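You operate a simulated robot arm through the tools that you are given. There is no shell and no other tool. Be economical: measure what you need, move in short steps, check, and stop when the job is done.

The job below is to be done with a simulated two-armed robot. You get a single attempt, and the scene is never put back.

## Task
Hold the green tub on the top of the trestle table steady with one hand and put the steel insert from the top of the trestle table in it with the other.
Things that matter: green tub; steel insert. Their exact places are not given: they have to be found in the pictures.

Only the result counts: the job must be done as asked and must still hold three seconds after the hand-in. Knocking over, shifting, dropping, spilling or breaking anything else fails it.

## Robot
Two 6-joint arms with two-finger grippers on one trunk, on a base that drives. Base frame: it is fixed to the floor where the robot stands at the start and does not move with it; the origin is under the middle of the robot, x ahead of it, y to its left, z up; the surface under the hand at the start is at about z = 0.76. Lengths are in m, angles in degrees, forces in N, time in s.
The left shoulder is at the start at [0.03, 0.178, 0.988], the right one opposite. With the tool pointing down near the work surface each hand reaches from about 0.52 to 0.82 m from the robot's upright axis, wherever it stands, measured 20 degrees to its own side. Payload 2.54 kg a hand.
The TCP of each hand is the grasp point between the finger pads, 0.03 m short of the fingertips. In the tool frame z runs along the fingers and y along their closing line. Largest opening 0.116 m; the body of the gripper starts 0.095 m behind the TCP.
Orientation is that of the tool frame in the base frame, as a unit quaternion [w, x, y, z]. With the fingers straight down and closing along the base's y, the tool's x points along the base's -x, its y along +y and its z along -z.

## Interface
- The arms move only by the tool arm_command. It takes "left_motion", "right_motion" or both (then of equal length, played together; a hand with none holds still); each is a list of rows, each a list of 7 numbers: the shift along the tool's x, y, z in m, then the turn, a rotation vector about the tool's x, y, z in rad, then the closure, from 0 (fully open) to 1 (shut). In form: [[dx, dy, dz, wx, wy, wz, fingers], ...]. A call has 1 to 12 rows; each row is the pose to reach, as a shift and turn from the pose commanded when the call began, along the tool's axes at that moment. Each row takes 0.2 s and may step no farther than 0.05 m and 8.6 degrees from the row before; otherwise, or with a gripper value out of range, the whole call is refused. Where a pose cannot be reached the arm comes as near as it can. A force on the tool above 40 N (or 10 N above the force at the start of the call, whichever is more), or a blocked arm, ends the call early, and 0.2 s more pass. Each finger travels about 0.153 m/s and halts on what it meets, pressing with about 21 N; the grip force reading is that of the motor and also rises with nothing between the fingers. The clock runs only during rows and for 0.2 s after the last one: add rows that repeat a pose to give the fingers time. It gives the time, the measured TCP pose, the force on the tool (base axes), the opening and the grip force at its end, in the units of the frame above (readings bear some noise), with the torque about the TCP (base axes, N m) and any sound that the robot's microphone picked up.
- Cameras (640 x 400 px; columns grow to the right, rows downward): "scene" is now at [0.0579, 0.0306, 1.7102]; the picture's right is [0.26, -0.97, 0.00], its down [-0.75, -0.20, -0.63] and it looks along [0.61, 0.16, -0.78] (base axes); focal length 292 px, centre (320, 200). "left" rides on the left gripper at [0.069, 0.015, -0.122] in its tool frame; the picture's right is [-0.21, 0.98, 0.00], its down [-0.83, -0.18, -0.53] and it looks along [-0.52, -0.11, 0.85] (tool axes); focal length 251 px, centre (320, 200). "right" rides on the right gripper at [0.069, -0.015, -0.122] in its tool frame; the picture's right is [0.21, 0.98, 0.00], its down [-0.83, 0.18, -0.53] and it looks along [-0.52, 0.11, 0.85] (tool axes); focal length 251 px, centre (320, 200).
- capture(camera): a new picture of that camera. No time passes.
- slide_trunk(by): slides the trunk up (or, below 0, down) by that many m; the arms and the scene camera ride with it, the base frame stays. It gives what a move gives, with no picture.
- roll_base(legs): drives the robot by 1 to 6 legs, each [ahead, left, turn to the left] in m, m and degrees, along the robot's own axes; the way and the turn of a leg run together, so that a leg with both is an arc; at most 1.5 m and 180 degrees a leg. The arms and the cameras ride along, it lands a little off, and it stops where it bumps. It gives what a move gives.
- turn_head(pan, tilt): turns the head with the scene camera to pan (to the left, within 143 degrees either way) and tilt (down, from -29 to 69), counted from straight ahead of the robot. It gives what a move gives.
- measure_at(camera, pixels): for up to 12 pixels [column, row] of the newest picture of that camera ("zoom" is the newest enlarged one), the place [x, y, z] in the base frame of the surface seen there, good to about 0.002 m, but the place of the scene camera against the robot may be out by one fixed shift of up to 0.025 m in any direction. No time passes.
- enlarge(camera, box): a new picture of the part [left, top, right, bottom] of that camera's present view, enlarged. No time passes.
- job_done(): hands the job in; it is judged then, once.

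Keep the steps short. Do not move on a guess: measure, check each grasp and each placing, and mend mistakes. In all there are 80 turns and 58 pictures (those below and enlarged ones count). Leave the grippers open and the arms clear of the work at the hand-in unless told otherwise, and finish with a single line.

The tools are called as a command line: name --argument value ..., lists and objects as JSON in quotes. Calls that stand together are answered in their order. arm_command: Moves the arms, as the interface text tells. Its arguments: {"type":"object","properties":{"left_motion":{"type":"array"},"right_motion":{"type":"array"}},"required":[]} The other tools are called the same way: slide_trunk (by) slides the trunk up or down; roll_base (legs) drives the base; turn_head (pan, tilt) turns the head that bears the scene camera; capture (camera) takes a picture; measure_at (camera, pixels) gives the place of the surface under pixels of a picture; enlarge (camera, box) takes an enlarged picture of a part of a camera's view; job_done () hands the job in.

At the start:

```text
clock: 0.0
left_position: [0.3901, 0.2721, 1.161]
left_tool_rot: [0.0, 0.0, 1.0, 0.0]
left_ft_force: [1.1, 0.6, -0.3]
left_ft_torque: [-0.03, 0.01, -0.01]
left_width: 0.1158
left_finger_force: 0.1
right_position: [0.6068, -0.037, 1.1217]
right_tool_rot: [0.0, 0.0, 1.0, -0.001]
right_ft_force: [0.0, -0.6, 0.2]
right_ft_torque: [0.0, 0.0, 0.02]
right_width: 0.116
right_finger_force: 0.1
trunk travel left (down, up): [-0.2, 0.34]
robot x, y, heading: [-0.0008, 0.001, -0.1]
head pan, tilt: [15.1, 50.9]
```

scene: 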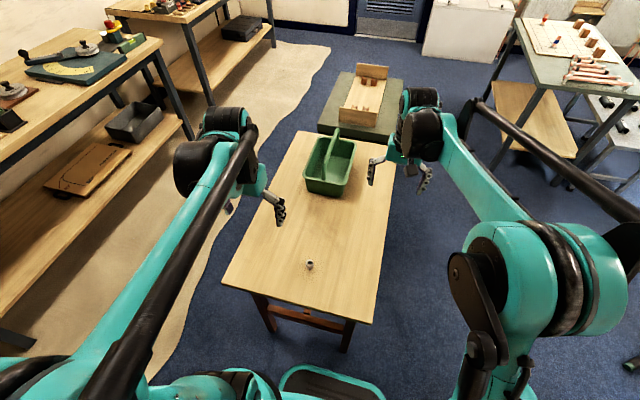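
right: 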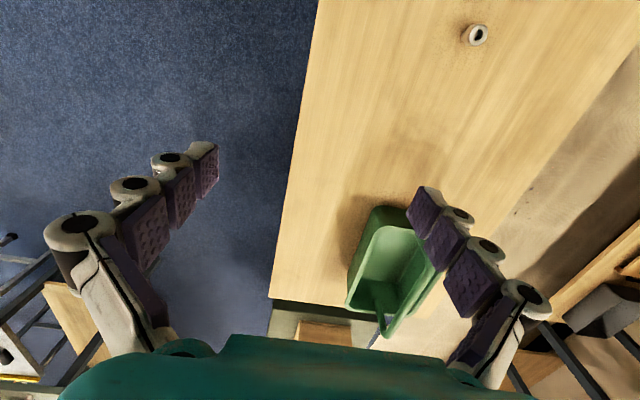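
left: 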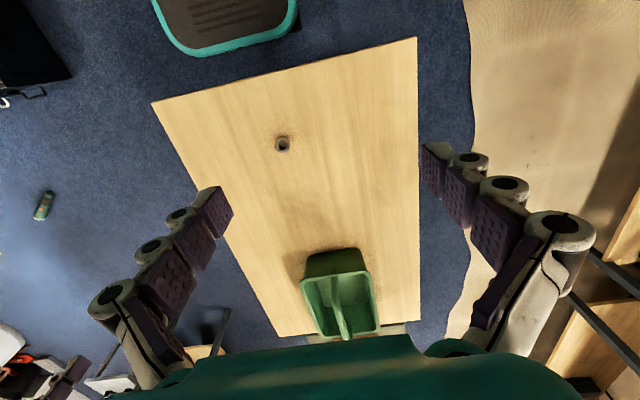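

I see the green tub at about (330,165) and a small steel ring at (309,265) in the scene picture. I'll enlarge both to see their form.

enlarge --camera "scene" --box '[280, 110, 380, 210]'

measure_at --camera "scene" --pixels '[[309, 262], [309, 266], [330, 270], [308, 177], [346, 184], [355, 145], [320, 140], [338, 130], [325, 183], [340, 165], [300, 135], [250, 280]]'

measure_at --camera "left" --pixels '[[282, 144], [282, 137], [290, 150], [300, 281], [309, 255], [363, 248], [378, 328], [340, 275], [340, 335], [321, 300], [362, 300], [250, 200]]'

enlarge --camera "left" --box '[260, 120, 310, 165]'

```text
4.00 times, centred on (330, 160) of scene
```

zoom: 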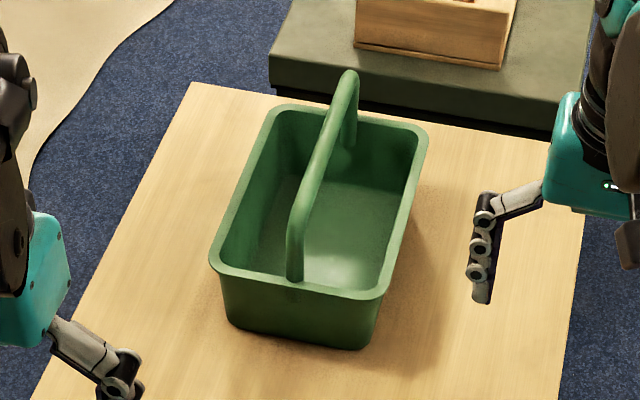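

```text
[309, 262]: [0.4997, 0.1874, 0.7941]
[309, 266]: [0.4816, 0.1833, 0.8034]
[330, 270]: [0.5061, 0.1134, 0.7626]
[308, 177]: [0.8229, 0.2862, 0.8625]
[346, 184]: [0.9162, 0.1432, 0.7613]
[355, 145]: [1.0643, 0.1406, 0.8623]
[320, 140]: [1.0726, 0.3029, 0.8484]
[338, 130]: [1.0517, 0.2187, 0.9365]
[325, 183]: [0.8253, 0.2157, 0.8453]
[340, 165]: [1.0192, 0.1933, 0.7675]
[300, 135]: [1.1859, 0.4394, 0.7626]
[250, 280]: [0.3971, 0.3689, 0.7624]
```

```text
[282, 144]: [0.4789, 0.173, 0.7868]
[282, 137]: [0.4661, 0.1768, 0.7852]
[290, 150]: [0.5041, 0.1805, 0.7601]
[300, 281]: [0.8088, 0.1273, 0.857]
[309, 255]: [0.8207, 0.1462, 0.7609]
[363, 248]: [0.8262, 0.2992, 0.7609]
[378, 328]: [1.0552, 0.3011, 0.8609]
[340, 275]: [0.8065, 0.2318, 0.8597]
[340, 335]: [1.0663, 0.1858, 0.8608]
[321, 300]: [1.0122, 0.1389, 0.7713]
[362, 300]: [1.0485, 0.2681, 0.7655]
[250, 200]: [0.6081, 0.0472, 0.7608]
```

```text
8.89 times, centred on (285, 142) of left
```

zoom: 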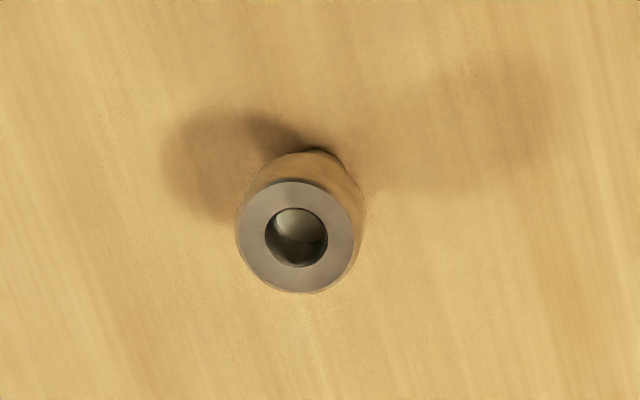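

The ring stands on end, about 4 cm tall. The tub spans about x 0.81–1.07, y 0.13–0.30, with its rim at z 0.86 and the handle along x. It's beyond reach, so I'll measure the table edges and the base front to plan where to stand.

measure_at --camera "scene" --pixels '[[225, 282], [371, 320], [300, 134], [391, 165], [330, 366], [375, 380], [295, 380], [420, 300], [440, 200], [430, 130], [512, 110], [345, 135]]'

measure_at --camera "left" --pixels '[[155, 104], [414, 41], [275, 333], [418, 318], [215, 55], [290, 28], [160, 20], [60, 72], [60, 200], [45, 205], [130, 200], [440, 200]]'

measure_at --camera "zoom" --pixels '[[245, 236], [350, 236], [298, 190], [298, 283], [262, 195], [335, 270], [300, 165], [400, 300], [150, 300]]'

```text
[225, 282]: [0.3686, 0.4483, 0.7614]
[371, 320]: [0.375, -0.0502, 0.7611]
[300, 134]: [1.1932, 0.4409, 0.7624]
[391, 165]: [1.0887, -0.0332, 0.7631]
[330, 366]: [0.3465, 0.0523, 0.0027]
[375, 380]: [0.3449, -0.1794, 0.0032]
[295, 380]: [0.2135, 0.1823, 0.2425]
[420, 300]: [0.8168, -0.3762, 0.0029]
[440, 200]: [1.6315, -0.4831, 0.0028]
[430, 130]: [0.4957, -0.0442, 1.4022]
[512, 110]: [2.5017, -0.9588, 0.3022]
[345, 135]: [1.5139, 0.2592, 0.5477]
```

```text
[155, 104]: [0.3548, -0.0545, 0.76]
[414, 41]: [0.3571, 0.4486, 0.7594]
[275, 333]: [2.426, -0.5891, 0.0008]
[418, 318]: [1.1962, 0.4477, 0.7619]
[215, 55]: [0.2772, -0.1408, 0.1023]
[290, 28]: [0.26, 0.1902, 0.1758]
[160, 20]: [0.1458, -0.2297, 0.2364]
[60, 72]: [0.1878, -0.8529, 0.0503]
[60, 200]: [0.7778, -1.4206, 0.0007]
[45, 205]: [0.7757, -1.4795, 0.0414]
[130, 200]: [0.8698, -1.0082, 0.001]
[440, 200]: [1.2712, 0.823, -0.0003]
```

```text
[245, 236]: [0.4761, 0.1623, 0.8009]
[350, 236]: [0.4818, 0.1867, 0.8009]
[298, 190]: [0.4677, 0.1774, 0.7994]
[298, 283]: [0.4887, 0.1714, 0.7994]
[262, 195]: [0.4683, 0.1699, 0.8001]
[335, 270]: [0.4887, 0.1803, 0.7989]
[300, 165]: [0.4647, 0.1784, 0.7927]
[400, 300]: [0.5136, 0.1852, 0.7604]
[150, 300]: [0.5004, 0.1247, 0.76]
```

The insert is centred at about (0.478, 0.175). It's 2.6 cm across and stands 0.76–0.80 in z. The table covers x 0.36–1.20 and y −0.055–0.448. I'll go round to its right side and face +y. From there the left hand can pick the insert and the right hand can hold the tub without turning either tool.

roll_base --legs '[[0, -0.5, 0], [0.7, 0, 0], [0, 0, 90]]'

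```text
clock: 10.1
left_position: [0.444, -0.0986, 1.1611]
left_tool_rot: [0.0, -0.695, 0.719, 0.0]
left_ft_force: [0.9, 0.1, 0.2]
left_ft_torque: [0.01, -0.03, 0.02]
left_width: 0.1159
left_finger_force: 0.0
right_position: [0.7619, 0.1062, 1.1225]
right_tool_rot: [0.0, -0.695, 0.719, 0.0]
right_ft_force: [-0.2, -0.5, 1.1]
right_ft_torque: [0.01, 0.04, 0.0]
right_width: 0.1159
right_finger_force: 0.2
trunk travel left (down, up): [-0.2, 0.34]
robot x, y, heading: [0.7028, -0.4997, 88.0]
head pan, tilt: [15.1, 50.9]
```

The robot is at (0.703, −0.500), heading 88°. I'll turn the last 2° and move 0.06 m ahead, then look.

roll_base --legs '[[0.06, 0, 2]]'

turn_head --pan 0 --tilt 52

capture --camera "scene"

capture --camera "left"

```text
clock: 11.1
left_position: [0.4333, -0.0462, 1.1607]
left_tool_rot: [-0.001, -0.707, 0.707, -0.001]
left_ft_force: [-0.3, 1.0, -0.3]
left_ft_torque: [-0.03, 0.0, 0.01]
left_width: 0.116
left_finger_force: 0.1
right_position: [0.7428, 0.1716, 1.1203]
right_tool_rot: [-0.001, -0.707, 0.708, -0.001]
right_ft_force: [-0.4, 1.0, -1.1]
right_ft_torque: [-0.05, -0.02, 0.0]
right_width: 0.1158
right_finger_force: 0.1
trunk travel left (down, up): [-0.2, 0.34]
robot x, y, heading: [0.708, -0.4344, 90.0]
head pan, tilt: [15.1, 50.9]
```

```text
clock: 11.9
left_position: [0.4328, -0.0474, 1.1622]
left_tool_rot: [0.0, -0.707, 0.707, 0.001]
left_ft_force: [-0.2, -1.0, -0.1]
left_ft_torque: [-0.02, 0.02, 0.0]
left_width: 0.1159
left_finger_force: 0.1
right_position: [0.7419, 0.1681, 1.1214]
right_tool_rot: [-0.001, 0.707, -0.707, 0.0]
right_ft_force: [0.0, 0.0, 0.6]
right_ft_torque: [0.0, 0.01, -0.02]
right_width: 0.116
right_finger_force: 0.0
trunk travel left (down, up): [-0.2, 0.34]
robot x, y, heading: [0.7077, -0.4365, 89.9]
head pan, tilt: [0.0, 52.0]
```

```text
52 pictures are left
```

scene: 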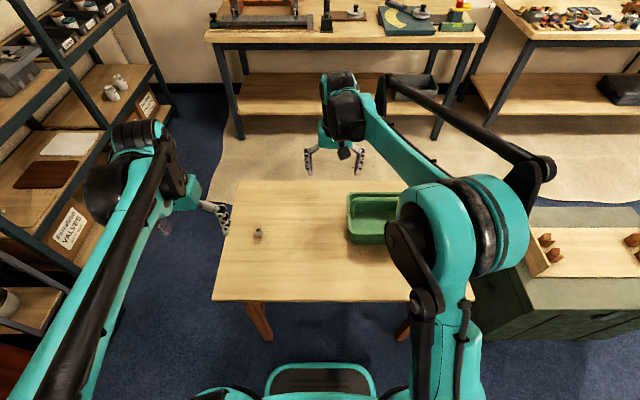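

```text
51 pictures are left
```

left: 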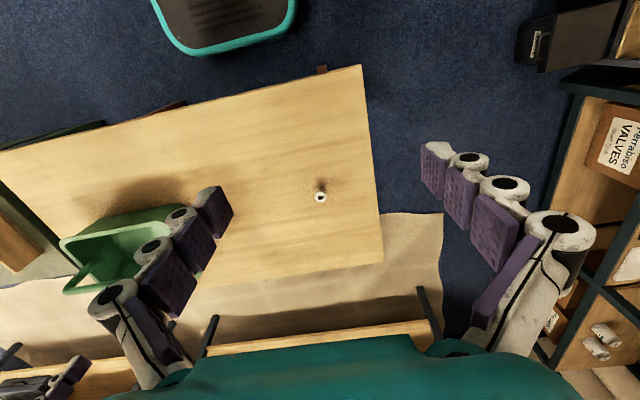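

The insert is at (320,196) in the left view. I'll move the left hand to stand above it at z ≈ 0.95, with the fingers open.

arm_command --left_motion '[[-0.028, -0.006, 0.026, 0, 0, 0, 0], [-0.056, -0.012, 0.052, 0, 0, 0, 0], [-0.084, -0.017, 0.078, 0, 0, 0, 0], [-0.112, -0.023, 0.104, 0, 0, 0, 0], [-0.14, -0.029, 0.13, 0, 0, 0, 0], [-0.168, -0.034, 0.157, 0, 0, 0, 0], [-0.196, -0.04, 0.184, 0, 0, 0, 0], [-0.222, -0.0455, 0.21, 0, 0, 0, 0], [-0.222, -0.0455, 0.21, 0, 0, 0, 0]]'

capture --camera "left"

```text
clock: 13.9
left_position: [0.4768, 0.1741, 0.9528]
left_tool_rot: [0.0, -0.707, 0.707, 0.0]
left_ft_force: [0.6, 0.1, 0.5]
left_ft_torque: [0.03, 0.04, 0.03]
left_width: 0.1159
left_finger_force: 0.0
right_position: [0.743, 0.1681, 1.1228]
right_tool_rot: [0.001, -0.707, 0.708, 0.0]
right_ft_force: [-0.3, -0.1, 0.8]
right_ft_torque: [0.02, -0.01, -0.01]
right_width: 0.1158
right_finger_force: 0.1
trunk travel left (down, up): [-0.2, 0.34]
robot x, y, heading: [0.7025, -0.4405, 89.8]
head pan, tilt: [0.0, 52.0]
```

```text
50 pictures are left
```

left: 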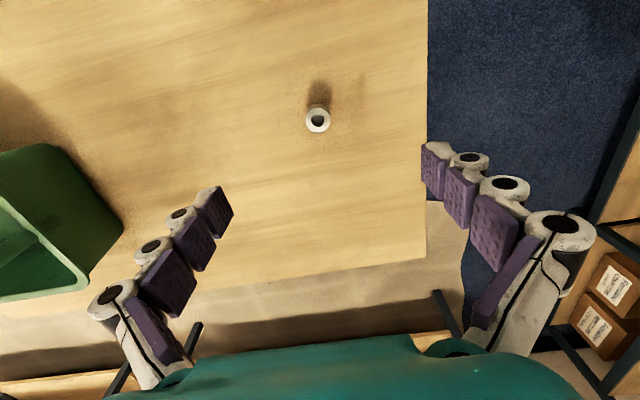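

The ring's top shows at (318,119). I'll measure its edges again from here.

measure_at --camera "left" --pixels '[[308, 120], [327, 120], [318, 109], [318, 129], [311, 113], [325, 127], [350, 120], [0, 152], [50, 146], [90, 290], [60, 270]]'

enlarge --camera "left" --box '[290, 90, 350, 140]'

measure_at --camera "zoom" --pixels '[[200, 240], [420, 240], [300, 150], [300, 390]]'

```text
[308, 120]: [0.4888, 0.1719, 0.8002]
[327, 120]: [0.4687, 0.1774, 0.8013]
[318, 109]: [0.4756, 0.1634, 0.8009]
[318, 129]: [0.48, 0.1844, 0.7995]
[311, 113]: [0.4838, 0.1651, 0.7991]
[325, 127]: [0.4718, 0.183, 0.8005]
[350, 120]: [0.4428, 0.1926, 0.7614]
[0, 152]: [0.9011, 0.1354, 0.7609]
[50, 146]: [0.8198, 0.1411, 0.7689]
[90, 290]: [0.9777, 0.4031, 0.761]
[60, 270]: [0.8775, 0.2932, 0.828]
```

```text
8.00 times, centred on (320, 115) of left
```

zoom: 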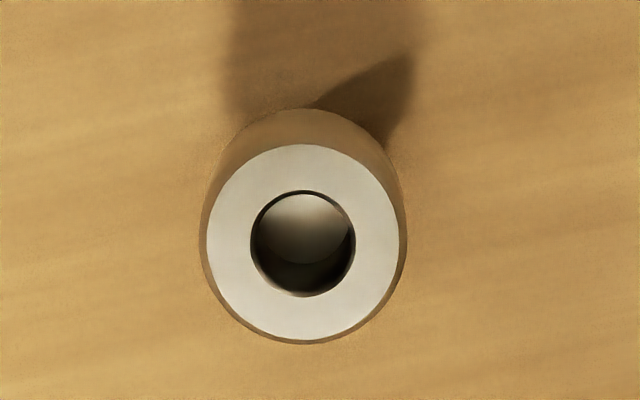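

```text
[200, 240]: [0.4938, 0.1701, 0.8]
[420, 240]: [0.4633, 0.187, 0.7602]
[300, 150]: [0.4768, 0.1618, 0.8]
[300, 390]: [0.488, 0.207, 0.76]
```

The ring centre is (0.478, 0.174) and the TCP is 1 mm off it. I'll descend to TCP z ≈ 0.80 (tips at 0.77), then close slowly.

arm_command --left_motion '[[0, -0.001, 0.04, 0, 0, 0, 0], [0, -0.001, 0.08, 0, 0, 0, 0], [0, -0.001, 0.12, 0, 0, 0, 0], [0, -0.001, 0.14, 0, 0, 0, 0], [0, -0.001, 0.153, 0, 0, 0, 0], [0, -0.001, 0.153, 0, 0, 0, 0.3], [0, -0.001, 0.153, 0, 0, 0, 0.6], [0, -0.001, 0.153, 0, 0, 0, 0.8], [0, -0.001, 0.153, 0, 0, 0, 1], [0, -0.001, 0.153, 0, 0, 0, 1], [0, -0.001, 0.153, 0, 0, 0, 1]]'

capture --camera "left"

```text
clock: 16.3
left_position: [0.4793, 0.1747, 0.7985]
left_tool_rot: [0.0, 0.708, -0.707, 0.0]
left_ft_force: [0.3, 0.0, 0.0]
left_ft_torque: [0.02, 0.0, 0.0]
left_width: 0.0262
left_finger_force: 21.4
right_position: [0.7421, 0.1695, 1.1216]
right_tool_rot: [-0.001, -0.707, 0.707, -0.001]
right_ft_force: [-0.4, -1.6, 0.2]
right_ft_torque: [0.05, 0.0, 0.02]
right_width: 0.1162
right_finger_force: 0.0
trunk travel left (down, up): [-0.2, 0.34]
robot x, y, heading: [0.7044, -0.4377, 90.2]
head pan, tilt: [0.0, 52.0]
```

```text
48 pictures are left
```

left: 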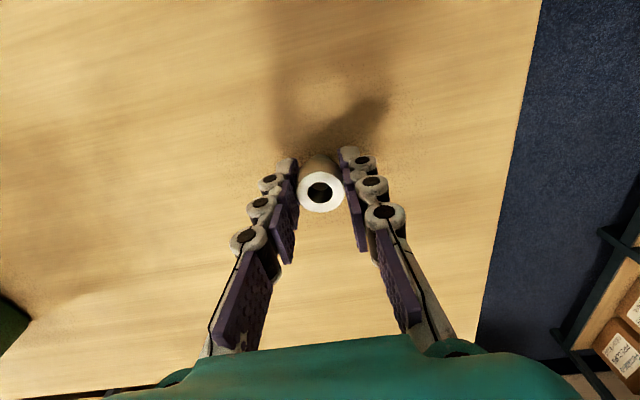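

The ring is held: the opening is 26 mm and the grip 21 N. I'll lift it 0.25 m.

arm_command --left_motion '[[0, 0, -0.02, 0, 0, 0, 1], [0, 0, -0.055, 0, 0, 0, 1], [0, 0, -0.095, 0, 0, 0, 1], [0, 0, -0.135, 0, 0, 0, 1], [0, 0, -0.175, 0, 0, 0, 1], [0, 0, -0.215, 0, 0, 0, 1], [0, 0, -0.25, 0, 0, 0, 1], [0, 0, -0.25, 0, 0, 0, 1]]'

capture --camera "left"

```text
clock: 18.1
left_position: [0.4785, 0.1746, 1.0498]
left_tool_rot: [0.001, -0.707, 0.707, 0.0]
left_ft_force: [0.0, -0.3, -0.2]
left_ft_torque: [-0.01, -0.02, 0.02]
left_width: 0.026
left_finger_force: 21.3
right_position: [0.7422, 0.168, 1.1214]
right_tool_rot: [0.0, -0.707, 0.708, 0.0]
right_ft_force: [0.9, -0.1, -1.3]
right_ft_torque: [-0.01, -0.01, -0.01]
right_width: 0.1159
right_finger_force: 0.1
trunk travel left (down, up): [-0.2, 0.34]
robot x, y, heading: [0.7041, -0.4384, 89.9]
head pan, tilt: [0.0, 52.0]
```

```text
47 pictures are left
```

left: 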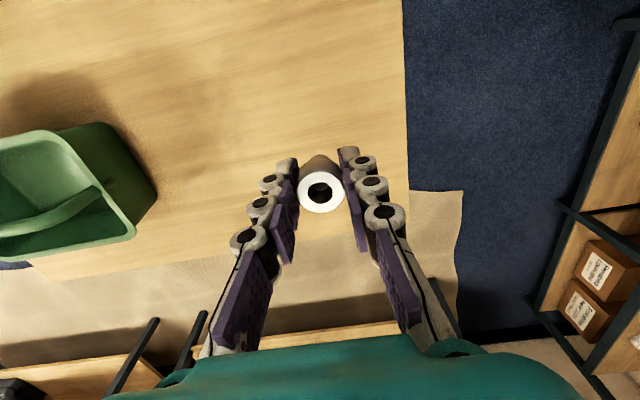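

The ring is still held. I'll strafe 0.28 m to the right so the tub lies between the two hands.

roll_base --legs '[[0, -0.28, 0]]'

capture --camera "right"

capture --camera "left"

capture --camera "scene"

```text
clock: 20.0
left_position: [0.7609, 0.1748, 1.0489]
left_tool_rot: [0.0, -0.706, 0.708, -0.001]
left_ft_force: [-0.6, -0.2, -0.1]
left_ft_torque: [0.0, 0.03, 0.01]
left_width: 0.0262
left_finger_force: 21.1
right_position: [1.0238, 0.1684, 1.1214]
right_tool_rot: [0.0, -0.707, 0.708, 0.0]
right_ft_force: [0.0, -0.1, -1.1]
right_ft_torque: [0.01, 0.03, 0.02]
right_width: 0.1162
right_finger_force: 0.0
trunk travel left (down, up): [-0.2, 0.34]
robot x, y, heading: [0.9861, -0.4365, 90.1]
head pan, tilt: [0.0, 52.0]
```

```text
46 pictures are left
```

right: 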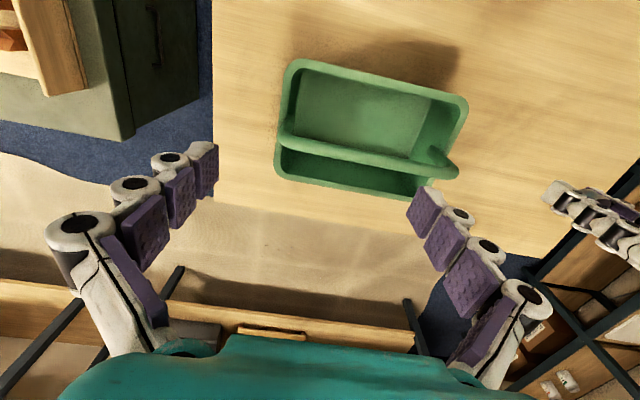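

```text
45 pictures are left
```

left: 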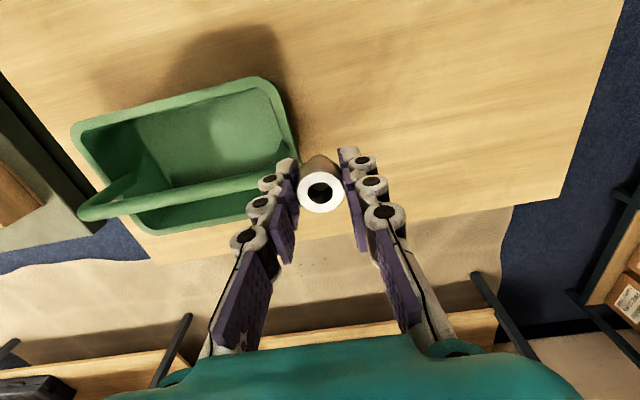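

```text
44 pictures are left
```

scene: 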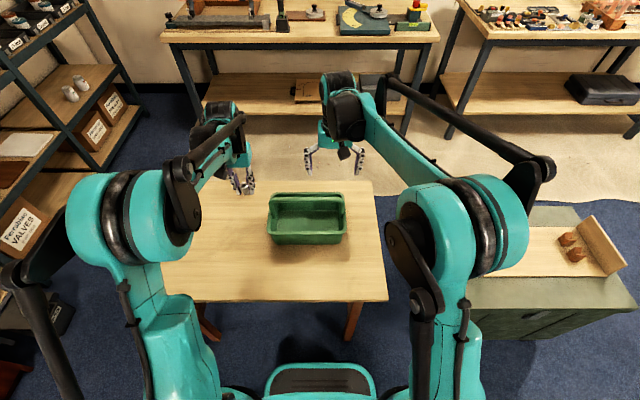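

Now I'll measure the rim, the inner faces and the floor of the tub in the right picture.

measure_at --camera "right" --pixels '[[285, 100], [291, 100], [298, 105], [282, 130], [380, 76], [372, 84], [360, 110], [360, 140], [350, 156], [466, 100], [440, 115], [415, 110]]'

measure_at --camera "left" --pixels '[[170, 102], [172, 112], [200, 95], [260, 84], [275, 110], [269, 120], [200, 130], [240, 130], [180, 170], [190, 190], [130, 180], [240, 182]]'

enlarge --camera "right" --box '[260, 45, 480, 205]'

```text
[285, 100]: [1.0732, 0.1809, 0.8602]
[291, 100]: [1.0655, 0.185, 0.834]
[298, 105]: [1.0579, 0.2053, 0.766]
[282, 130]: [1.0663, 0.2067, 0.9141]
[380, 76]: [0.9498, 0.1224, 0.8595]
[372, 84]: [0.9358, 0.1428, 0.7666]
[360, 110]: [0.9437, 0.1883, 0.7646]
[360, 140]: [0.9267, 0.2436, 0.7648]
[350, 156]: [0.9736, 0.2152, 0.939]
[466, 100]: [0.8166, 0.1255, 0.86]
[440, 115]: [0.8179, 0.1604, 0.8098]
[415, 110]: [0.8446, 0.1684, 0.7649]
```

```text
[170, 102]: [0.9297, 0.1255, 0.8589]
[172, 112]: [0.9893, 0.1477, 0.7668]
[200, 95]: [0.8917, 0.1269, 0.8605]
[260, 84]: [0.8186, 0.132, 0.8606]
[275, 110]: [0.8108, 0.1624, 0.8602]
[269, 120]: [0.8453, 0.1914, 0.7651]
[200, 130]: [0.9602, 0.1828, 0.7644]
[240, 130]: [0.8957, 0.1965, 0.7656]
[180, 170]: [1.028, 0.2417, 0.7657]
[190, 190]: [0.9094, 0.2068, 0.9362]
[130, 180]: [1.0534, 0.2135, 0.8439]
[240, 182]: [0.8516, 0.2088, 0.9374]
```

```text
2.50 times, centred on (370, 125) of right
```

zoom: 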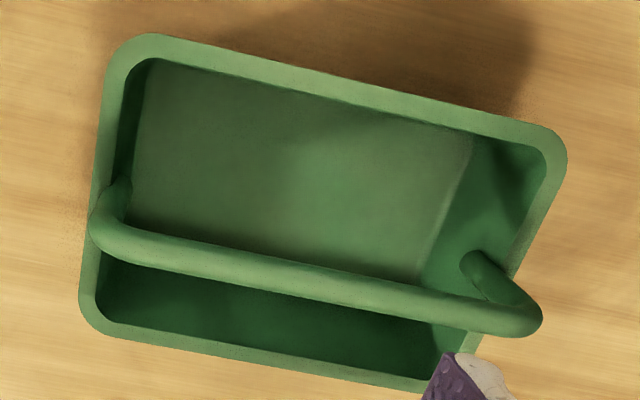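

measure_at --camera "zoom" --pixels '[[102, 140], [107, 120], [112, 120], [118, 120], [124, 120], [130, 120], [93, 145], [105, 165], [116, 180], [540, 150], [300, 70], [300, 60]]'

```text
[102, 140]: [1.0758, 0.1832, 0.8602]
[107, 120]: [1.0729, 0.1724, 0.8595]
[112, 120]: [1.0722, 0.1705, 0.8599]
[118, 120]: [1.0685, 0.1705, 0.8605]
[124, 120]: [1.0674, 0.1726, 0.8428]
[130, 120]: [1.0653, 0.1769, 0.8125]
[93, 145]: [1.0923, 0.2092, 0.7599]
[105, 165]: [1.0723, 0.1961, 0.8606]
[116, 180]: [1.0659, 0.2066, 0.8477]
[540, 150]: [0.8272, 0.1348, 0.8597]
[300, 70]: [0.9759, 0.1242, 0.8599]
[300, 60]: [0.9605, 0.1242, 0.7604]
```

The end rim covers x 1.067–1.077 at z 0.86, the handle runs along y ≈ 0.213, and the floor is at z 0.765. The right hand will grip this end wall at (1.071, 0.165), closing along x. First I'll move it above the wall, half closed, to z ≈ 0.92.

arm_command --right_motion '[[0.001, -0.016, 0.04, 0, 0, 0, 0.2], [0.002, -0.032, 0.08, 0, 0, 0, 0.4], [0.003, -0.047, 0.12, 0, 0, 0, 0.4], [0.003, -0.047, 0.16, 0, 0, 0, 0.4], [0.003, -0.047, 0.2, 0, 0, 0, 0.4], [0.003, -0.047, 0.2, 0, 0, 0, 0.4]]'

capture --camera "right"

```text
clock: 21.4
left_position: [0.7591, 0.1748, 1.0495]
left_tool_rot: [0.0, -0.707, 0.708, 0.0]
left_ft_force: [-0.3, -0.2, -0.5]
left_ft_torque: [-0.01, -0.01, -0.01]
left_width: 0.0261
left_finger_force: 21.3
right_position: [1.0678, 0.1645, 0.9221]
right_tool_rot: [-0.001, -0.706, 0.708, 0.001]
right_ft_force: [-0.4, -1.0, 0.7]
right_ft_torque: [0.02, -0.05, -0.01]
right_width: 0.0697
right_finger_force: 0.1
trunk travel left (down, up): [-0.2, 0.34]
robot x, y, heading: [0.9842, -0.4377, 89.8]
head pan, tilt: [0.0, 52.0]
```

```text
42 pictures are left
```

right: 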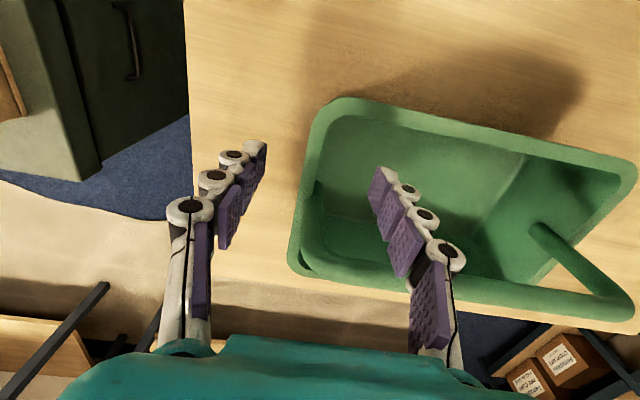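

measure_at --camera "right" --pixels '[[306, 165], [310, 165], [314, 165], [318, 165], [322, 165], [304, 180], [309, 180], [300, 200], [480, 290]]'

```text
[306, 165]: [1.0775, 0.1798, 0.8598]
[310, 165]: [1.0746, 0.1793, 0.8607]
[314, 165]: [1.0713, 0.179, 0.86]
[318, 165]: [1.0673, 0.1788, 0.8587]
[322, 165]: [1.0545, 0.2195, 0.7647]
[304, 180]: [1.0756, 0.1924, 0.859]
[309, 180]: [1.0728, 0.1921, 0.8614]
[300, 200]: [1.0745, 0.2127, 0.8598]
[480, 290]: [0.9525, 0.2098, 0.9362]
```

The rim centre is x ≈ 1.072. I'll shift 2 mm, descend to z ≈ 0.845, and close gently.

arm_command --right_motion '[[0, -0.002, 0.03, 0, 0, 0, 0.4], [0, -0.002, 0.055, 0, 0, 0, 0.4], [0, -0.002, 0.076, 0, 0, 0, 0.4], [0, -0.002, 0.076, 0, 0, 0, 0.6], [0, -0.002, 0.076, 0, 0, 0, 0.75], [0, -0.002, 0.076, 0, 0, 0, 0.85], [0, -0.002, 0.076, 0, 0, 0, 0.95], [0, -0.002, 0.076, 0, 0, 0, 1], [0, -0.002, 0.076, 0, 0, 0, 1]]'

capture --camera "right"

capture --camera "left"

```text
clock: 23.4
left_position: [0.7592, 0.1747, 1.0493]
left_tool_rot: [0.0, -0.706, 0.708, 0.0]
left_ft_force: [-0.2, -0.2, -0.7]
left_ft_torque: [-0.01, 0.0, -0.01]
left_width: 0.026
left_finger_force: 21.4
right_position: [1.0728, 0.1663, 0.8459]
right_tool_rot: [0.0, -0.707, 0.707, 0.0]
right_ft_force: [-0.2, -1.2, 1.6]
right_ft_torque: [-0.08, 0.71, 0.23]
right_width: 0.0132
right_finger_force: 20.8
trunk travel left (down, up): [-0.2, 0.34]
robot x, y, heading: [0.979, -0.4351, 89.7]
head pan, tilt: [0.0, 52.0]
```

```text
41 pictures are left
```

right: 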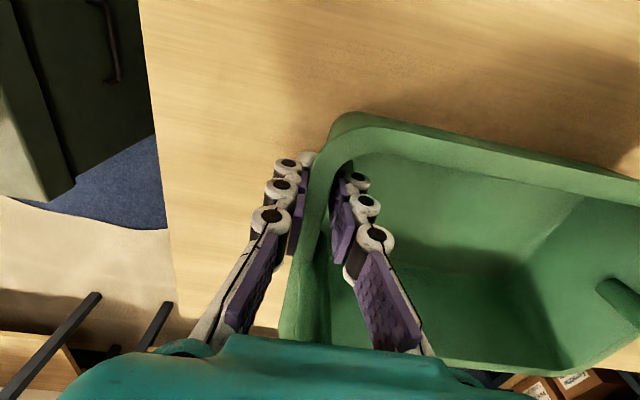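

```text
40 pictures are left
```

left: 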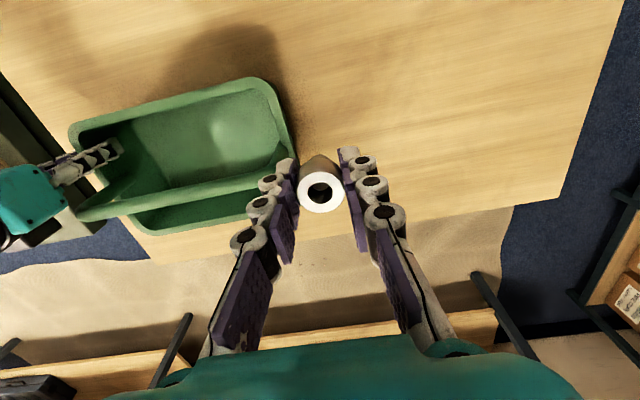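

The right hand grips the end wall (13 mm, 21 N) and the tub has not visibly moved. Next I'll carry the ring over the near compartment to (0.91, 0.17) at the same height.

arm_command --left_motion '[[0.001, -0.03, 0, 0, 0, 0, 1], [0.002, -0.06, 0, 0, 0, 0, 1], [0.003, -0.09, 0, 0, 0, 0, 1], [0.004, -0.12, 0, 0, 0, 0, 1], [0.005, -0.15, 0, 0, 0, 0, 1], [0.005, -0.15, 0, 0, 0, 0, 1]]'

capture --camera "left"

capture --camera "scene"

```text
clock: 24.8
left_position: [0.9067, 0.1676, 1.0491]
left_tool_rot: [0.0, -0.706, 0.708, 0.0]
left_ft_force: [-0.5, -1.2, 0.1]
left_ft_torque: [0.01, 0.0, 0.03]
left_width: 0.0259
left_finger_force: 21.2
right_position: [1.0728, 0.1666, 0.8465]
right_tool_rot: [0.0, -0.707, 0.708, 0.0]
right_ft_force: [0.7, -0.9, 1.1]
right_ft_torque: [0.08, 0.71, 0.2]
right_width: 0.0134
right_finger_force: 21.4
trunk travel left (down, up): [-0.2, 0.34]
robot x, y, heading: [0.9827, -0.4376, 90.0]
head pan, tilt: [0.0, 52.0]
```

```text
39 pictures are left
```

left: 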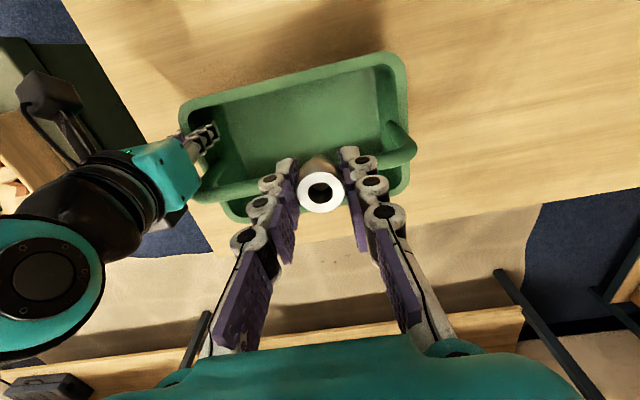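

```text
38 pictures are left
```

scene: 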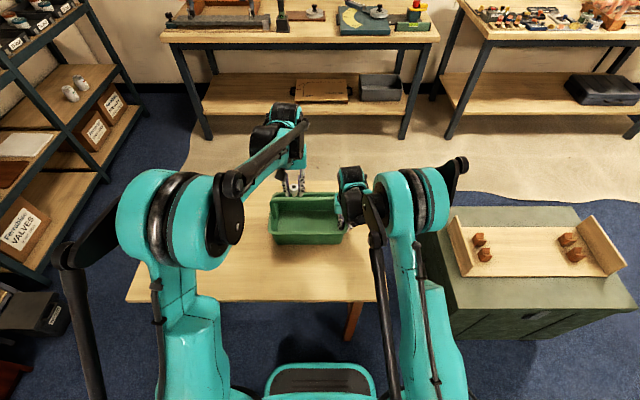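

Before descending I'll check how close the right wrist is to the path, and where the rim and handle are now.

measure_at --camera "left" --pixels '[[195, 180], [185, 200], [150, 215], [130, 240], [100, 290], [100, 330], [393, 110], [290, 75], [240, 185], [405, 150]]'

enlarge --camera "left" --box '[220, 90, 420, 250]'

```text
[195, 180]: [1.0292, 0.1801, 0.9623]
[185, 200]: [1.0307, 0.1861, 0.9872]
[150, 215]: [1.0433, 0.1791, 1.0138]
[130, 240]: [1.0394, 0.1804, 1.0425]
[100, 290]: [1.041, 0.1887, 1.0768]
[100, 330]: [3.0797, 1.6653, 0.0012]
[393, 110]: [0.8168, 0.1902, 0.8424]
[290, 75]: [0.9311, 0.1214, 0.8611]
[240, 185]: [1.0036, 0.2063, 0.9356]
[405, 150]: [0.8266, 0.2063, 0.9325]
```

```text
2.50 times, centred on (320, 170) of left
```

zoom: 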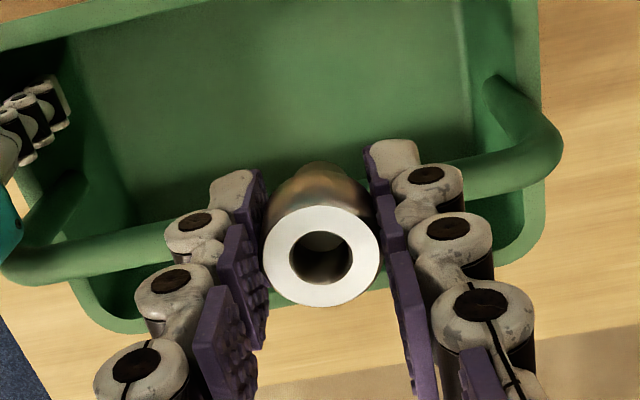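

The path is clear: the right wrist starts at x ≈ 1.03 and the handle's near edge is at y ≈ 0.203. I'll lower the ring to TCP z ≈ 0.86 and check.

arm_command --left_motion '[[0, 0, 0.035, 0, 0, 0, 1], [0, 0, 0.07, 0, 0, 0, 1], [0, 0, 0.1, 0, 0, 0, 1], [0, 0, 0.13, 0, 0, 0, 1], [0, 0, 0.16, 0, 0, 0, 1], [0, 0, 0.19, 0, 0, 0, 1], [0, 0, 0.19, 0, 0, 0, 1]]'

capture --camera "left"

```text
clock: 26.4
left_position: [0.9093, 0.1668, 0.8599]
left_tool_rot: [0.0, -0.706, 0.708, 0.0]
left_ft_force: [0.4, 0.2, 0.2]
left_ft_torque: [0.0, -0.04, 0.03]
left_width: 0.0261
left_finger_force: 21.0
right_position: [1.0723, 0.1669, 0.8463]
right_tool_rot: [0.001, -0.706, 0.708, 0.0]
right_ft_force: [1.2, -1.3, 1.8]
right_ft_torque: [0.08, 0.79, 0.15]
right_width: 0.0133
right_finger_force: 20.9
trunk travel left (down, up): [-0.2, 0.34]
robot x, y, heading: [0.9833, -0.4384, 89.8]
head pan, tilt: [0.0, 52.0]
```

```text
36 pictures are left
```

left: 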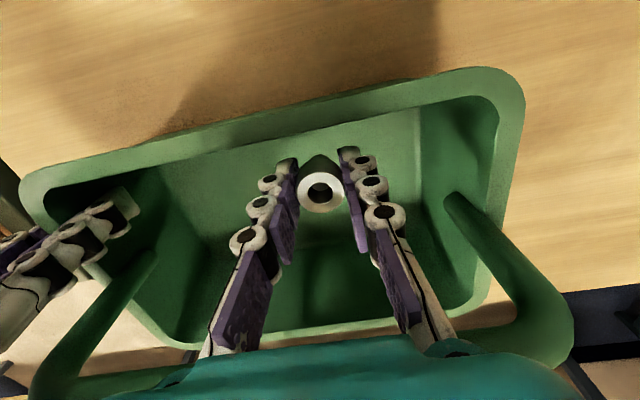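

The ring is inside the tub with room all round. I'll lower the last 55 mm in small steps, still holding.

arm_command --left_motion '[[0, 0, 0.02, 0, 0, 0, 1], [0, 0, 0.038, 0, 0, 0, 1], [0, 0, 0.048, 0, 0, 0, 1], [0, 0, 0.053, 0, 0, 0, 1], [0, 0, 0.0555, 0, 0, 0, 1], [0, 0, 0.0555, 0, 0, 0, 1]]'

capture --camera "left"

```text
clock: 27.0
left_position: [0.9103, 0.1675, 0.8326]
left_tool_rot: [0.002, -0.707, 0.707, 0.002]
left_ft_force: [0.8, -1.6, 14.7]
left_ft_torque: [0.83, 0.07, -0.04]
left_width: 0.0261
left_finger_force: 20.8
right_position: [1.0733, 0.1657, 0.8456]
right_tool_rot: [0.0, -0.706, 0.708, 0.001]
right_ft_force: [0.8, -2.2, -0.1]
right_ft_torque: [0.33, 0.72, 0.18]
right_width: 0.0132
right_finger_force: 21.2
trunk travel left (down, up): [-0.2, 0.34]
robot x, y, heading: [0.9825, -0.4368, 89.7]
head pan, tilt: [0.0, 52.0]
stopped in row 2 (left hand): the force on the tool passed its limit at 70 N (the readings are from after the stop); the commanded pose is now the measured one
```

```text
35 pictures are left
```

left: 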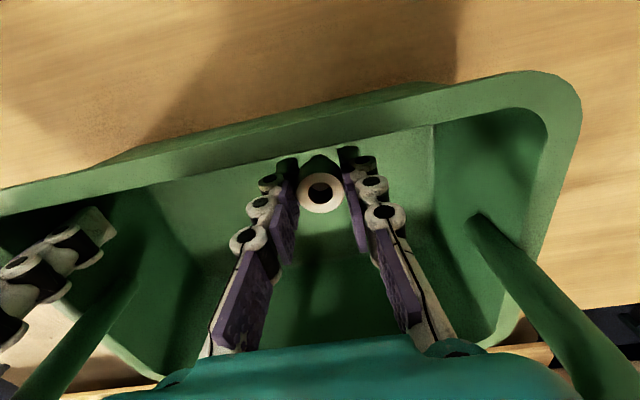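

The descent stopped at z 0.833 with an upward force whose torque puts the contact about 4.5 cm to +y. So the gripper body is resting on the handle. I'll back up at once, then measure how far the body sticks out.

arm_command --left_motion '[[0, 0, -0.02, 0, 0, 0, 1], [0, 0, -0.03, 0, 0, 0, 1], [0, 0, -0.03, 0, 0, 0, 1]]'

capture --camera "left"

measure_at --camera "left" --pixels '[[320, 345], [320, 355], [320, 380], [320, 398], [200, 375], [440, 360], [130, 395], [540, 395], [270, 115], [500, 105], [270, 124], [300, 320]]'

capture --camera "right"

enlarge --camera "scene" --box '[250, 100, 410, 260]'

```text
clock: 27.8
left_position: [0.9115, 0.1684, 0.861]
left_tool_rot: [0.001, -0.707, 0.707, 0.001]
left_ft_force: [0.1, 0.6, 0.4]
left_ft_torque: [0.04, 0.03, 0.0]
left_width: 0.026
left_finger_force: 21.2
right_position: [1.0731, 0.1676, 0.8466]
right_tool_rot: [0.001, -0.707, 0.708, 0.0]
right_ft_force: [2.8, -1.9, 12.7]
right_ft_torque: [-0.48, 0.71, 0.21]
right_width: 0.0132
right_finger_force: 20.7
trunk travel left (down, up): [-0.2, 0.34]
robot x, y, heading: [0.9855, -0.4354, 89.8]
head pan, tilt: [0.0, 52.0]
```

```text
34 pictures are left
```

left: 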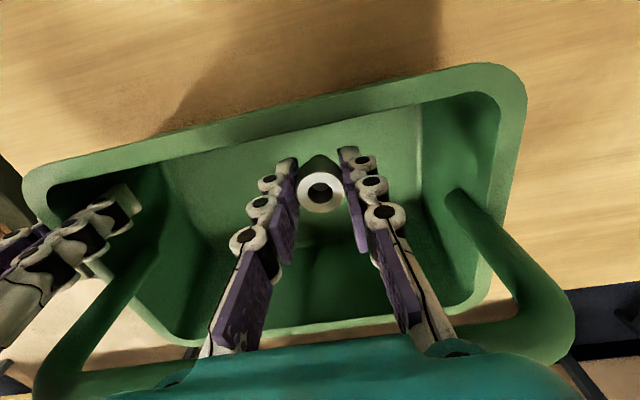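

```text
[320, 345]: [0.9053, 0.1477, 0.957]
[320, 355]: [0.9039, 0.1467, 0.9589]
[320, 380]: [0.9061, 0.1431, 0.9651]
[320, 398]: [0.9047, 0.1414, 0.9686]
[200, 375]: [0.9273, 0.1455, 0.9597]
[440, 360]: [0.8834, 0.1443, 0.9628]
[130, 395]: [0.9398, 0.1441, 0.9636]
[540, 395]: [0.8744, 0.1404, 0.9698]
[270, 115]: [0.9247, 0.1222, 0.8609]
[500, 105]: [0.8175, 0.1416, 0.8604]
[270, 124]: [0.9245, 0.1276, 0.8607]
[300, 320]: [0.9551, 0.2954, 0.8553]
```

```text
33 pictures are left
```

right: 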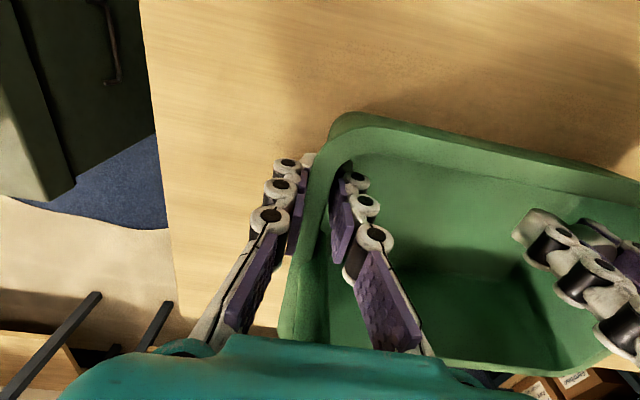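

```text
2.50 times, centred on (330, 180) of scene
```

zoom: 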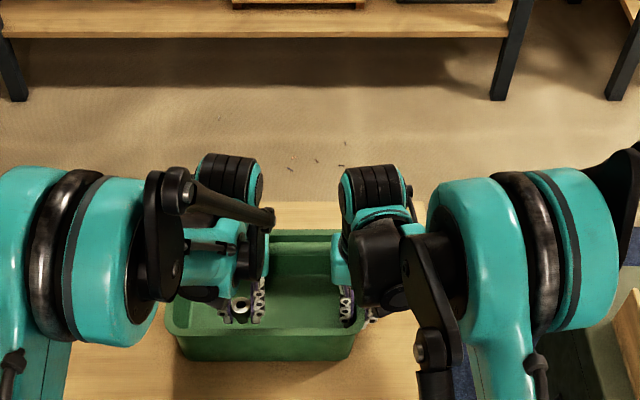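

The body's near side is only about 2.1 cm from the axis, so the part that hit lies on the +y side. I'll look closer at the left gripper's shape.

enlarge --camera "scene" --box '[285, 130, 355, 190]'

measure_at --camera "zoom" --pixels '[[100, 200], [150, 280], [50, 380], [180, 150], [200, 330], [120, 120], [200, 250], [90, 300]]'

```text
6.67 times, centred on (320, 160) of scene
```

zoom: 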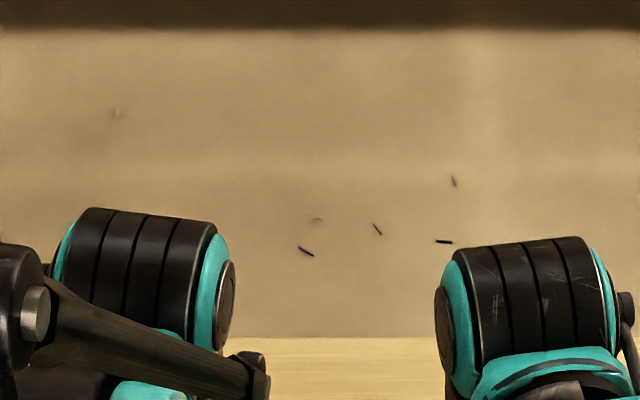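

```text
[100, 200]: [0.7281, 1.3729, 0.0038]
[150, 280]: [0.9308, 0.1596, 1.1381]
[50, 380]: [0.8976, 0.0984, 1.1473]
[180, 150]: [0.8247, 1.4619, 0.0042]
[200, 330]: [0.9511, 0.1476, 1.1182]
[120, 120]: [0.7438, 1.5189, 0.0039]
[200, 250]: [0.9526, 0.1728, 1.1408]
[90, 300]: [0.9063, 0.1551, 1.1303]
```

enlarge --camera "scene" --box '[285, 180, 355, 240]'

measure_at --camera "zoom" --pixels '[[40, 100], [100, 100], [150, 100], [30, 200], [100, 150], [130, 210], [170, 200], [210, 200], [420, 100], [420, 200], [550, 100], [550, 200]]'

```text
6.67 times, centred on (320, 210) of scene
```

zoom: 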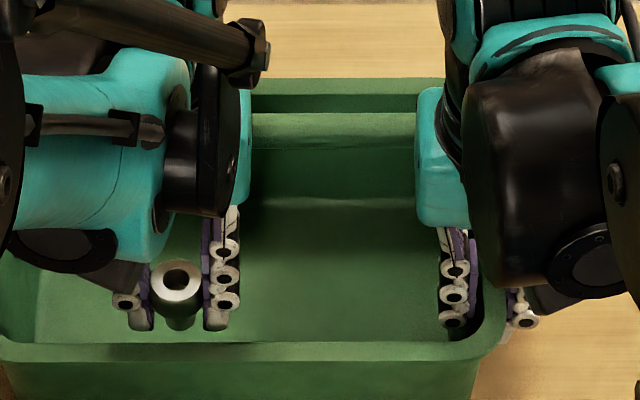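

```text
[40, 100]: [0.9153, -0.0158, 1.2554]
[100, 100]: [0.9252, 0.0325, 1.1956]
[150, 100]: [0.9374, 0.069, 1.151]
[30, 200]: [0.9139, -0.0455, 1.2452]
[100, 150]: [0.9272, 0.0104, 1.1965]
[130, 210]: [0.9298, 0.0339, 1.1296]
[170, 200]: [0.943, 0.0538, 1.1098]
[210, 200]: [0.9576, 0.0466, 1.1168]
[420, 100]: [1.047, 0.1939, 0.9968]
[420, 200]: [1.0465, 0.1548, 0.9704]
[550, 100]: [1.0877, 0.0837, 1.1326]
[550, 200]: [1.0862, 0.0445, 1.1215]
```

From its near side, the body is roughly ±3 cm across the fingers at the palm, so its +y edge caught the handle. Leaning the hand back 15° moves the palm about 2.7 cm toward −y, clear of the handle, while the fingers still clear the rim. I'll tilt at this height first.

arm_command --left_motion '[[0.001, 0, 0, 0, -0.065, 0, 1], [0.002, 0, 0, 0, -0.13, 0, 1], [0.003, 0, 0, 0, -0.195, 0, 1], [0.004, 0, 0, 0, -0.262, 0, 1], [0.004, 0, 0, 0, -0.262, 0, 1]]'

capture --camera "left"

capture --camera "right"

```text
clock: 29.0
left_position: [0.9096, 0.1632, 0.8619]
left_tool_rot: [0.093, -0.7, 0.702, 0.094]
left_ft_force: [-0.1, 0.1, 0.1]
left_ft_torque: [0.05, -0.02, 0.0]
left_width: 0.0257
left_finger_force: 20.7
right_position: [1.0731, 0.1658, 0.8461]
right_tool_rot: [0.001, -0.707, 0.708, 0.001]
right_ft_force: [4.6, -1.6, 13.2]
right_ft_torque: [-0.02, 0.76, 0.15]
right_width: 0.0131
right_finger_force: 21.1
trunk travel left (down, up): [-0.2, 0.34]
robot x, y, heading: [0.9823, -0.4363, 89.8]
head pan, tilt: [0.0, 52.0]
```

```text
29 pictures are left
```

left: 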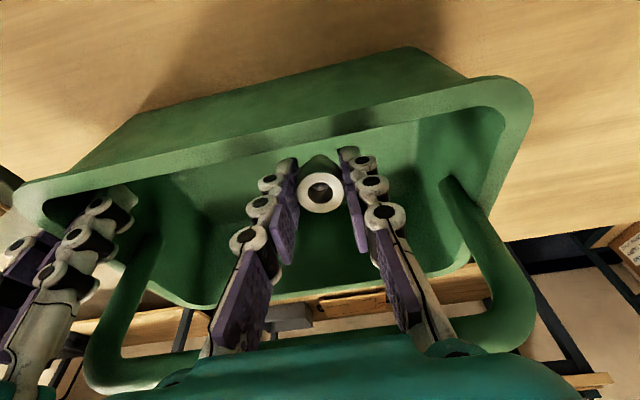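

```text
28 pictures are left
```

right: 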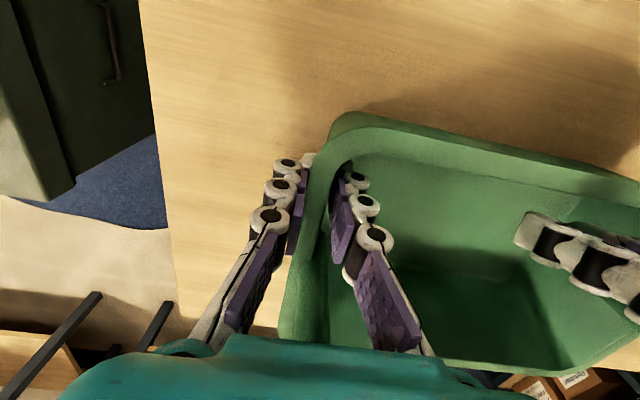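

The tilt worked and the fingers are clear of the rim and handle. Now I'll go straight down 56 mm in small steps.

arm_command --left_motion '[[0.0039, 0, 0.0145, 0, 0, 0, 1], [0.0065, 0, 0.0242, 0, 0, 0, 1], [0.0091, 0, 0.0338, 0, 0, 0, 1], [0.0112, 0, 0.0415, 0, 0, 0, 1], [0.0127, 0, 0.0473, 0, 0, 0, 1], [0.0137, 0, 0.0512, 0, 0, 0, 1], [0.0142, 0, 0.0531, 0, 0, 0, 1], [0.0142, 0, 0.0531, 0, 0, 0, 1]]'

capture --camera "left"

```text
clock: 30.8
left_position: [0.9106, 0.1645, 0.8065]
left_tool_rot: [0.094, -0.701, 0.701, 0.093]
left_ft_force: [0.1, 0.9, -0.1]
left_ft_torque: [0.0, 0.01, -0.02]
left_width: 0.026
left_finger_force: 21.5
right_position: [1.0738, 0.1662, 0.8457]
right_tool_rot: [0.001, -0.706, 0.708, 0.0]
right_ft_force: [3.9, -0.5, 14.4]
right_ft_torque: [0.1, 0.73, 0.15]
right_width: 0.0132
right_finger_force: 20.6
trunk travel left (down, up): [-0.2, 0.34]
robot x, y, heading: [0.9821, -0.4376, 89.7]
head pan, tilt: [0.0, 52.0]
```

```text
27 pictures are left
```

left: 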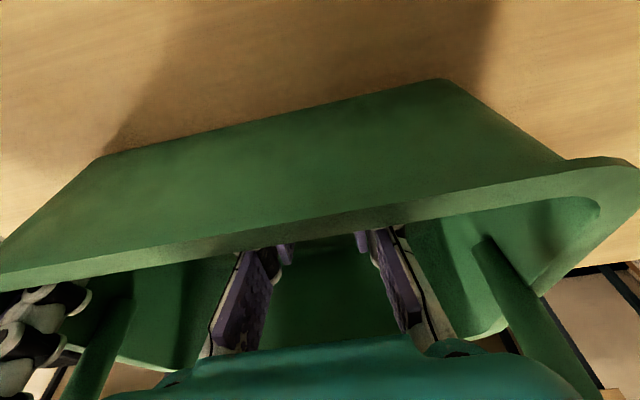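

The hand came down freely, with no contact force yet. I'll lower a few more millimetres to feel the floor.

arm_command --left_motion '[[0.0003, 0, 0.001, 0, 0, 0, 1], [0.0005, 0, 0.002, 0, 0, 0, 1], [0.0005, 0, 0.002, 0, 0, 0, 1]]'

```text
clock: 31.6
left_position: [0.9101, 0.1641, 0.8041]
left_tool_rot: [0.093, -0.701, 0.701, 0.093]
left_ft_force: [-0.8, -0.4, 0.9]
left_ft_torque: [-0.01, -0.02, -0.01]
left_width: 0.0262
left_finger_force: 21.4
right_position: [1.073, 0.1655, 0.8468]
right_tool_rot: [0.001, -0.707, 0.708, 0.0]
right_ft_force: [4.0, -1.5, 12.4]
right_ft_torque: [0.04, 0.74, 0.13]
right_width: 0.0133
right_finger_force: 20.5
trunk travel left (down, up): [-0.2, 0.34]
robot x, y, heading: [0.9848, -0.4356, 89.9]
head pan, tilt: [0.0, 52.0]
```

arm_command --left_motion '[[0.0003, 0, 0.001, 0, 0, 0, 1], [0.0005, 0, 0.002, 0, 0, 0, 1], [0.0005, 0, 0.002, 0, 0, 0, 1]]'

```text
clock: 32.4
left_position: [0.9103, 0.1642, 0.8021]
left_tool_rot: [-0.094, 0.701, -0.701, -0.094]
left_ft_force: [-0.6, 1.2, 17.7]
left_ft_torque: [0.16, -0.02, 0.01]
left_width: 0.0267
left_finger_force: 20.7
right_position: [1.0731, 0.1671, 0.8455]
right_tool_rot: [0.001, -0.707, 0.707, 0.0]
right_ft_force: [2.3, 1.1, 2.4]
right_ft_torque: [-0.16, 0.72, 0.22]
right_width: 0.0133
right_finger_force: 20.7
trunk travel left (down, up): [-0.2, 0.34]
robot x, y, heading: [0.9831, -0.4386, 89.8]
head pan, tilt: [0.0, 52.0]
```

The ring is on the floor: 18 N upward, close under the TCP. I'll ease up 1 mm, then open slowly to about half, since the end wall limits a full opening.

arm_command --left_motion '[[-0.0003, 0, -0.001, 0, 0, 0, 1], [-0.0003, 0, -0.001, 0, 0, 0, 0.74], [-0.0003, 0, -0.001, 0, 0, 0, 0.68], [-0.0003, 0, -0.001, 0, 0, 0, 0.6], [-0.0003, 0, -0.001, 0, 0, 0, 0.5], [-0.0003, 0, -0.001, 0, 0, 0, 0.45], [-0.0003, 0, -0.001, 0, 0, 0, 0.45]]'

```text
clock: 34.0
left_position: [0.9108, 0.1656, 0.8023]
left_tool_rot: [0.093, -0.701, 0.701, 0.094]
left_ft_force: [0.5, 0.1, -0.2]
left_ft_torque: [-0.01, 0.0, -0.02]
left_width: 0.0636
left_finger_force: 0.0
right_position: [1.0745, 0.1658, 0.8451]
right_tool_rot: [0.0, -0.707, 0.707, 0.0]
right_ft_force: [1.8, -3.2, 11.3]
right_ft_torque: [-0.15, 0.74, 0.12]
right_width: 0.0131
right_finger_force: 20.9
trunk travel left (down, up): [-0.2, 0.34]
robot x, y, heading: [0.9866, -0.4403, 90.0]
head pan, tilt: [0.0, 52.0]
```

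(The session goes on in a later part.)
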